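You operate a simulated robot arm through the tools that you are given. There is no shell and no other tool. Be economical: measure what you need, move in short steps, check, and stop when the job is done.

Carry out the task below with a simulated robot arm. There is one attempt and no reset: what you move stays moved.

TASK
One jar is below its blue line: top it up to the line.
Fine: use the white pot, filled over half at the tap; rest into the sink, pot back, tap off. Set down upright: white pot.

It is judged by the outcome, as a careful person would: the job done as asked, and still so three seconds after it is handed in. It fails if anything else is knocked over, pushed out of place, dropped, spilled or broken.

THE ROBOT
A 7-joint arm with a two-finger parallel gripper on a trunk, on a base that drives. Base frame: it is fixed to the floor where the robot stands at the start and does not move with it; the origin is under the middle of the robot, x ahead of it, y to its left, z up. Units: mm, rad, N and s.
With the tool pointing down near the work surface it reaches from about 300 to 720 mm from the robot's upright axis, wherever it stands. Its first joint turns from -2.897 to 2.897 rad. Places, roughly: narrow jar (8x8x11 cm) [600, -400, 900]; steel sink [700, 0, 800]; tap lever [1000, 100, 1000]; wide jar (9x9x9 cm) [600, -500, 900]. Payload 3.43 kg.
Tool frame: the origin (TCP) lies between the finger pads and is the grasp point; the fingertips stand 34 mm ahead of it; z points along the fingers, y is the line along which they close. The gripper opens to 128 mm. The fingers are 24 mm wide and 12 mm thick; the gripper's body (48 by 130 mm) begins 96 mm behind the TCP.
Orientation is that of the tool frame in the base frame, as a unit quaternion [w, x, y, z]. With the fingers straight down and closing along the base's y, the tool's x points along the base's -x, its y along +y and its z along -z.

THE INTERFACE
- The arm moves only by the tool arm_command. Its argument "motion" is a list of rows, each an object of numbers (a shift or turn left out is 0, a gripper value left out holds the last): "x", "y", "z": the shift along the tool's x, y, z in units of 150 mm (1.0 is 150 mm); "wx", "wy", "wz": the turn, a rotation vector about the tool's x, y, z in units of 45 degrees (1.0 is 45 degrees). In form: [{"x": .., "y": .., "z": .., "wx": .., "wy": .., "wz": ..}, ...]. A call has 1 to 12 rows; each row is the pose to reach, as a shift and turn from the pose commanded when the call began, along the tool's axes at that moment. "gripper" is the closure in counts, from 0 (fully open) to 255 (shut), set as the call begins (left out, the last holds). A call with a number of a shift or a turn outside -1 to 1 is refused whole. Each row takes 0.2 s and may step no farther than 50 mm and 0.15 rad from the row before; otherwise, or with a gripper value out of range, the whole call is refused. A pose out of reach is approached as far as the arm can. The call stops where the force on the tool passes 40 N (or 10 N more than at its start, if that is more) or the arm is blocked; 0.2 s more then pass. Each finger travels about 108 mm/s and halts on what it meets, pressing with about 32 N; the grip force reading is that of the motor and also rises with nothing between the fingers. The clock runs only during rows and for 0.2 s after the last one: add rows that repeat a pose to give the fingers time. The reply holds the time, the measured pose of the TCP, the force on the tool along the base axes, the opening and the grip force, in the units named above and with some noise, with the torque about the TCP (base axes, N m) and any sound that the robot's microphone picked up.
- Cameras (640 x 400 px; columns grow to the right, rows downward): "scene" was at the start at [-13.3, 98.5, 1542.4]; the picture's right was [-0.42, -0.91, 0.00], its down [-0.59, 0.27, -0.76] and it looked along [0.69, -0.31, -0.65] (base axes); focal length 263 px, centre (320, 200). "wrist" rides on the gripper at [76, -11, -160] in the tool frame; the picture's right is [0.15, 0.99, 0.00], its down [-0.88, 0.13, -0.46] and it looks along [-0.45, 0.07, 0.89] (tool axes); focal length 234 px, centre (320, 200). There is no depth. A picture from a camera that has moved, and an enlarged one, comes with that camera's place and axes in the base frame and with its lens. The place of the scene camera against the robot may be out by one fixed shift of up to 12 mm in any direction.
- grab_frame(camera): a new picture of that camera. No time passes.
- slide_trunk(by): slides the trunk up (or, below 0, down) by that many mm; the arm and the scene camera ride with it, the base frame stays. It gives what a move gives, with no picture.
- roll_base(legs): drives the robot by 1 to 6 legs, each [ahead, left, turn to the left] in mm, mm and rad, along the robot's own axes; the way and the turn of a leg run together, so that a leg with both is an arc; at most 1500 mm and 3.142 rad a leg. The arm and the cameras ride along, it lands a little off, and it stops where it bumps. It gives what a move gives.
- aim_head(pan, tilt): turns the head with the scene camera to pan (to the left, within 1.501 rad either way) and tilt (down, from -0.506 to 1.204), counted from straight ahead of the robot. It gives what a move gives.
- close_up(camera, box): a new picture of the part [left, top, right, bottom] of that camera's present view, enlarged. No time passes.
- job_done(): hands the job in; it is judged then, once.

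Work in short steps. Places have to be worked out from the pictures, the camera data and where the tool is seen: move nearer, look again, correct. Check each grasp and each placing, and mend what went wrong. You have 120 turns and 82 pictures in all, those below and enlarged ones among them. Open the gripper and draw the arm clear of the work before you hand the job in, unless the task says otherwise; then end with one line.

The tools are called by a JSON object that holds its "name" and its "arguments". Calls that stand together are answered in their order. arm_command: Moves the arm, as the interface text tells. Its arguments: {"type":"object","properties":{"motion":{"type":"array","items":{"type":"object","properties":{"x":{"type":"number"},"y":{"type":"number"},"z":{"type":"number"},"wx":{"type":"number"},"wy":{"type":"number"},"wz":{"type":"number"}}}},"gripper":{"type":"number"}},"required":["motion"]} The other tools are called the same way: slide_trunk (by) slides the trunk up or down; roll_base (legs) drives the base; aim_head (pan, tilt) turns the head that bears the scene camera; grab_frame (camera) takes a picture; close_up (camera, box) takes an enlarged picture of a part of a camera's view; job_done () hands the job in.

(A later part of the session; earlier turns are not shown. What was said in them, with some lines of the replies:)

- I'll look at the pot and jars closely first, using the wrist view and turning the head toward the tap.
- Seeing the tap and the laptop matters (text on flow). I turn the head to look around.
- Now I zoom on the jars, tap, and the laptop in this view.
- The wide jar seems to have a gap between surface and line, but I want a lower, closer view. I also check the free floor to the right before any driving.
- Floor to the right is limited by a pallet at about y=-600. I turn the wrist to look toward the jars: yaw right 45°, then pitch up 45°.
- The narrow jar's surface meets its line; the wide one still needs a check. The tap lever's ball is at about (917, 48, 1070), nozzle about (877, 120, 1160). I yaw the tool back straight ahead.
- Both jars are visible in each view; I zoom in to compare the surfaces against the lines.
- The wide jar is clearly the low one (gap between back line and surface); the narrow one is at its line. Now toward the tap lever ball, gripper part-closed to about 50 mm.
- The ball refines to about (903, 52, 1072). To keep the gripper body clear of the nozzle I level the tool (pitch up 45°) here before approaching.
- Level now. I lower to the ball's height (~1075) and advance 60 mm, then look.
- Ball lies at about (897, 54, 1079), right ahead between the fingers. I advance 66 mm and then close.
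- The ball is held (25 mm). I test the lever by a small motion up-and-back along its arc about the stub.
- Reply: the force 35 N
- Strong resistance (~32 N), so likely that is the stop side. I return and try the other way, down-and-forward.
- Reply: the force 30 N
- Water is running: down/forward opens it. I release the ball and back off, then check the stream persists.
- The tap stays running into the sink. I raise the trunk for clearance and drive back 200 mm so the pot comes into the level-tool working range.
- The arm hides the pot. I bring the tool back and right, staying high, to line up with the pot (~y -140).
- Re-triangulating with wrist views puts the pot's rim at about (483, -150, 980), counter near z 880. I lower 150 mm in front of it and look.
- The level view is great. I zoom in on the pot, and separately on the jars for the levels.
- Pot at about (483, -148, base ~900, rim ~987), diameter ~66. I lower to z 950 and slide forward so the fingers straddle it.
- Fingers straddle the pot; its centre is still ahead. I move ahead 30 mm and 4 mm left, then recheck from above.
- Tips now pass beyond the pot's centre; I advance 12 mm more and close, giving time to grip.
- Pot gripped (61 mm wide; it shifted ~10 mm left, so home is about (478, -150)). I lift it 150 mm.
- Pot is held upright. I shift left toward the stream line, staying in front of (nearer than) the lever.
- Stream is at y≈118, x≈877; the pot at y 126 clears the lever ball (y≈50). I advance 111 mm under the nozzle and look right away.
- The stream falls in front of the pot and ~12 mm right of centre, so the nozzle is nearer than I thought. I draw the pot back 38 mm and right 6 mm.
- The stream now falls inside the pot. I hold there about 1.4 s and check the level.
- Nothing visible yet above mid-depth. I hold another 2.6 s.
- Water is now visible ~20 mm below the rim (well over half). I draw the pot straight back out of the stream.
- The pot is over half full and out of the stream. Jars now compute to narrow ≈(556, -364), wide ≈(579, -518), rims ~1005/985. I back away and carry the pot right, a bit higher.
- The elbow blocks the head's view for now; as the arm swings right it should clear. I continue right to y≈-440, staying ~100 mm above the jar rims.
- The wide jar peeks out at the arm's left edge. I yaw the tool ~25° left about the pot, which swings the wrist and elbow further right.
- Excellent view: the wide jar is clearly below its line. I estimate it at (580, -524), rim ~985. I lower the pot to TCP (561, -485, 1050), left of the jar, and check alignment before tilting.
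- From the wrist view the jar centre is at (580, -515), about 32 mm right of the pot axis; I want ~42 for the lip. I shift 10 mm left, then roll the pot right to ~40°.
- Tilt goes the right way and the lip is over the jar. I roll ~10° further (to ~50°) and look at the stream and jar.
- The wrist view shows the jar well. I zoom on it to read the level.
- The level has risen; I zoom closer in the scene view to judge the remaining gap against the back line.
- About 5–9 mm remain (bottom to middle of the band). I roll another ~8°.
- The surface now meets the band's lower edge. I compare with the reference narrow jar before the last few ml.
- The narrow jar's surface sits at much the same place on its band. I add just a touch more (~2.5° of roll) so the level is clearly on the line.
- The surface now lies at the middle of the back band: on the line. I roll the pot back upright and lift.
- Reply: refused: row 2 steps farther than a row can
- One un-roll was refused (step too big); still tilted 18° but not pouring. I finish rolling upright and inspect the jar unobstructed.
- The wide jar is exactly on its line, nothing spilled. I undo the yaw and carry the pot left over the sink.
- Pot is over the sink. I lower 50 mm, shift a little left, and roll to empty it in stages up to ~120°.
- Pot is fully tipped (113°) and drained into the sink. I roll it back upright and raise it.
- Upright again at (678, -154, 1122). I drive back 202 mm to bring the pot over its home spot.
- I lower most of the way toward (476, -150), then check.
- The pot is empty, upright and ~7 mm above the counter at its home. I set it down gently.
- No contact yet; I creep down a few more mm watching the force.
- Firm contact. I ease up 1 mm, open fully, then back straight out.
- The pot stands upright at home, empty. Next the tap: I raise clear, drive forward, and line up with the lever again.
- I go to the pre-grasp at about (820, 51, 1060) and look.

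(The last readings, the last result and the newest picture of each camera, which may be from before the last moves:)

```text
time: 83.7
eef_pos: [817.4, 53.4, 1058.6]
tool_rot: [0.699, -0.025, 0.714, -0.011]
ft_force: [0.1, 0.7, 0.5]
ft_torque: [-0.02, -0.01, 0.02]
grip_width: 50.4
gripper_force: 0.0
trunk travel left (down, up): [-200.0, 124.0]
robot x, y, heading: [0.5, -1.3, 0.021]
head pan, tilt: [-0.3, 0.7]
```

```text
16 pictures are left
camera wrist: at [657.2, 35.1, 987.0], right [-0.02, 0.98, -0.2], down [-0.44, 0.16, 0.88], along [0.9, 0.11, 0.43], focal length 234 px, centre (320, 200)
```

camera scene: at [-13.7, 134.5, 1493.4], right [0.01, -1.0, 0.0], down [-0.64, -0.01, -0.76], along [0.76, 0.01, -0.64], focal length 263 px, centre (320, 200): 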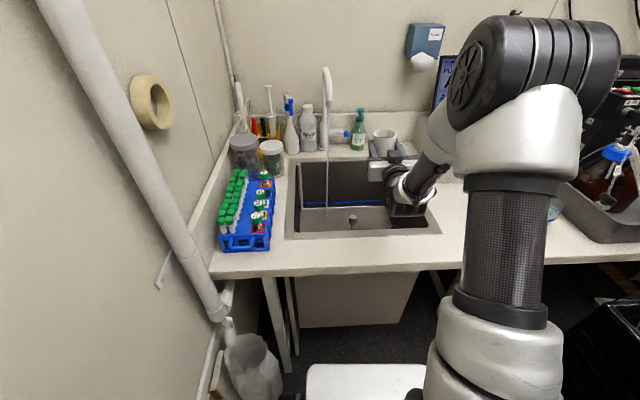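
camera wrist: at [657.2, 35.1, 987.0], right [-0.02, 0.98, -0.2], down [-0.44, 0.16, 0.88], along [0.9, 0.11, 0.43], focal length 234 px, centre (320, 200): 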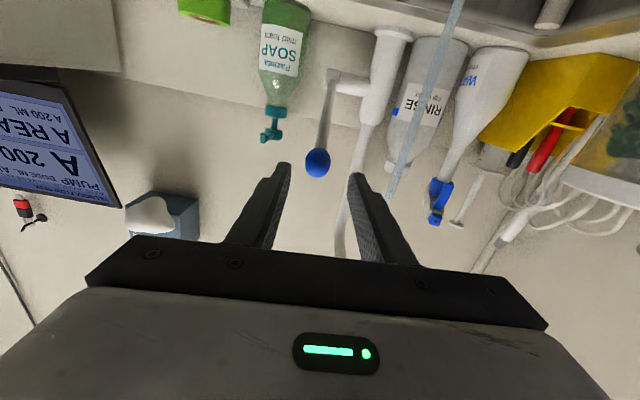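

Ball is at (884, 53, 1058), straight ahead. I advance 66 mm and close on it.

{"name": "arm_command", "arguments": {"motion": [{"z": 0.2}, {"z": 0.44}]}}

{"name": "arm_command", "arguments": {"motion": [{"x": 0}, {"x": 0}, {"x": 0}], "gripper": 255}}

```text
time: 84.3
eef_pos: [884.6, 52.2, 1057.6]
tool_rot: [0.7, -0.026, 0.714, -0.011]
ft_force: [-0.3, -0.8, 0.7]
ft_torque: [-0.02, 0.01, -0.03]
grip_width: 50.3
gripper_force: 0.0
trunk travel left (down, up): [-200.0, 124.0]
robot x, y, heading: [2.7, 2.7, 0.021]
head pan, tilt: [-0.3, 0.7]
```

```text
time: 85.1
eef_pos: [884.1, 51.6, 1058.2]
tool_rot: [0.7, -0.024, 0.714, -0.011]
ft_force: [3.1, -1.8, 1.6]
ft_torque: [-0.03, -0.37, 0.04]
grip_width: 25.1
gripper_force: 44.5
trunk travel left (down, up): [-200.0, 124.0]
robot x, y, heading: [-0.3, -0.1, 0.029]
head pan, tilt: [-0.3, 0.7]
```

Ball held. I move it up-and-back to the closed position (about +12 mm x, +22 mm z) until I feel the stop.

{"name": "arm_command", "arguments": {"motion": [{"x": -0.05, "z": 0.02}, {"x": -0.1, "z": 0.05}, {"x": -0.14, "z": 0.08}, {"x": -0.17, "z": 0.1}]}}

{"name": "aim_head", "arguments": {"pan": 0.0, "tilt": 0.5}}

{"name": "close_up", "arguments": {"camera": "scene", "box": [240, 120, 400, 220]}}

```text
time: 86.1
eef_pos: [899.9, 51.8, 1083.9]
tool_rot: [0.7, -0.024, 0.714, -0.011]
ft_force: [-10.7, -7.0, -3.1]
ft_torque: [-0.07, 1.3, 0.01]
grip_width: 24.8
gripper_force: 45.2
trunk travel left (down, up): [-200.0, 124.0]
robot x, y, heading: [-1.6, 3.5, 0.024]
head pan, tilt: [-0.3, 0.7]
```

```text
time: 86.9
eef_pos: [899.6, 52.0, 1084.5]
tool_rot: [0.7, -0.025, 0.714, -0.01]
ft_force: [-7.4, -9.2, -2.1]
ft_torque: [-0.1, 1.06, 0.05]
grip_width: 25.0
gripper_force: 45.2
trunk travel left (down, up): [-200.0, 124.0]
robot x, y, heading: [-2.3, 2.6, 0.025]
head pan, tilt: [0.0, 0.499]
```

```text
4.00 times, centred on (320, 170) of scene
camera zoom: at [-4.3, 135.0, 1511.1], right [0.02, -1.0, 0.0], down [-0.48, -0.01, -0.88], along [0.88, 0.02, -0.48], focal length 1054 px, centre (320, 320)
```

zoom: 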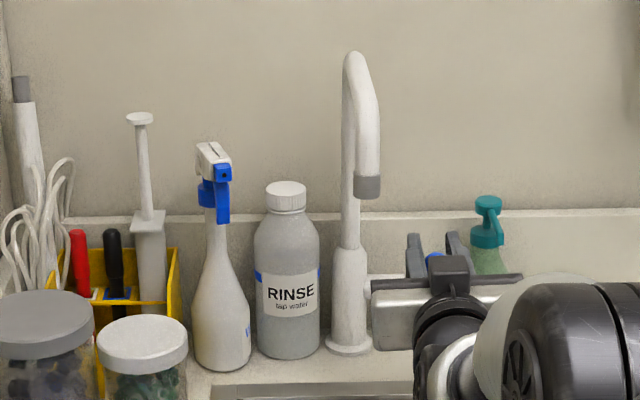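

The stream has stopped and the lever is at its closed stop. I release, back away and check.

{"name": "arm_command", "arguments": {"motion": [{"z": 0.0}, {"z": 0.0}, {"z": -0.25}, {"z": -0.5}, {"z": -0.75}, {"z": -1.0}], "gripper": 155}}

{"name": "arm_command", "arguments": {"motion": [{"x": -0.2, "z": -0.2}, {"x": -0.4, "z": -0.4}, {"x": -0.5, "z": -0.6}, {"x": -0.6, "z": -0.8}], "gripper": 0}}

{"name": "grab_frame", "arguments": {"camera": "scene"}}

{"name": "grab_frame", "arguments": {"camera": "wrist"}}

```text
time: 88.3
eef_pos: [751.7, 50.1, 1087.0]
tool_rot: [0.7, -0.024, 0.714, -0.01]
ft_force: [0.0, 0.8, -0.9]
ft_torque: [0.0, -0.04, 0.0]
grip_width: 50.2
gripper_force: 0.1
trunk travel left (down, up): [-200.0, 124.0]
robot x, y, heading: [-0.2, 3.3, 0.025]
head pan, tilt: [0.0, 0.499]
```

```text
time: 89.3
eef_pos: [631.1, 56.7, 1178.3]
tool_rot: [0.7, -0.024, 0.714, -0.011]
ft_force: [-0.1, -0.2, 0.6]
ft_torque: [0.01, -0.02, -0.01]
grip_width: 128.1
gripper_force: 0.1
trunk travel left (down, up): [-200.0, 124.0]
robot x, y, heading: [-3.3, 0.6, 0.02]
head pan, tilt: [0.0, 0.499]
```

```text
14 pictures are left
camera scene: at [-3.9, 136.0, 1511.1], right [0.02, -1.0, 0.0], down [-0.48, -0.01, -0.88], along [0.88, 0.02, -0.48], focal length 263 px, centre (320, 200)
```

scene: 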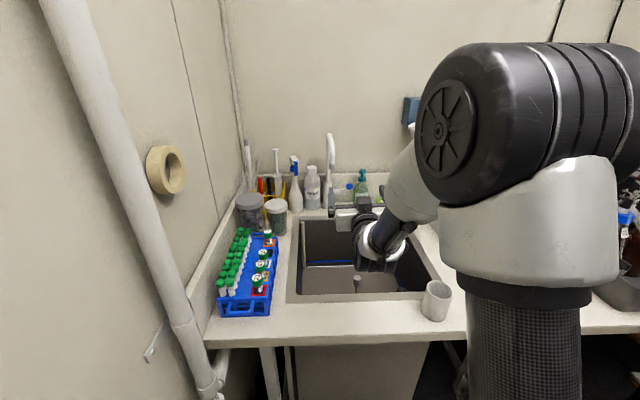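

```text
13 pictures are left
camera wrist: at [471.2, 37.7, 1106.2], right [-0.02, 0.98, -0.2], down [-0.44, 0.16, 0.88], along [0.9, 0.11, 0.43], focal length 234 px, centre (320, 200)
```

wrist: 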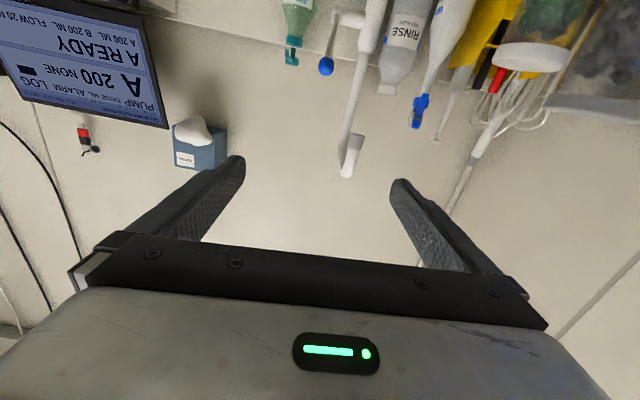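

The tap is off with no stream, the pot stands upright at home, the wide jar is on its line, and the gripper is open and clear. I hand in the job.

{"name": "job_done", "arguments": {}}

```text
The job is handed in.
```

I topped the wide jar up to its blue line, tipped the rest into the sink, put the white pot back upright in its place and turned the tap off.
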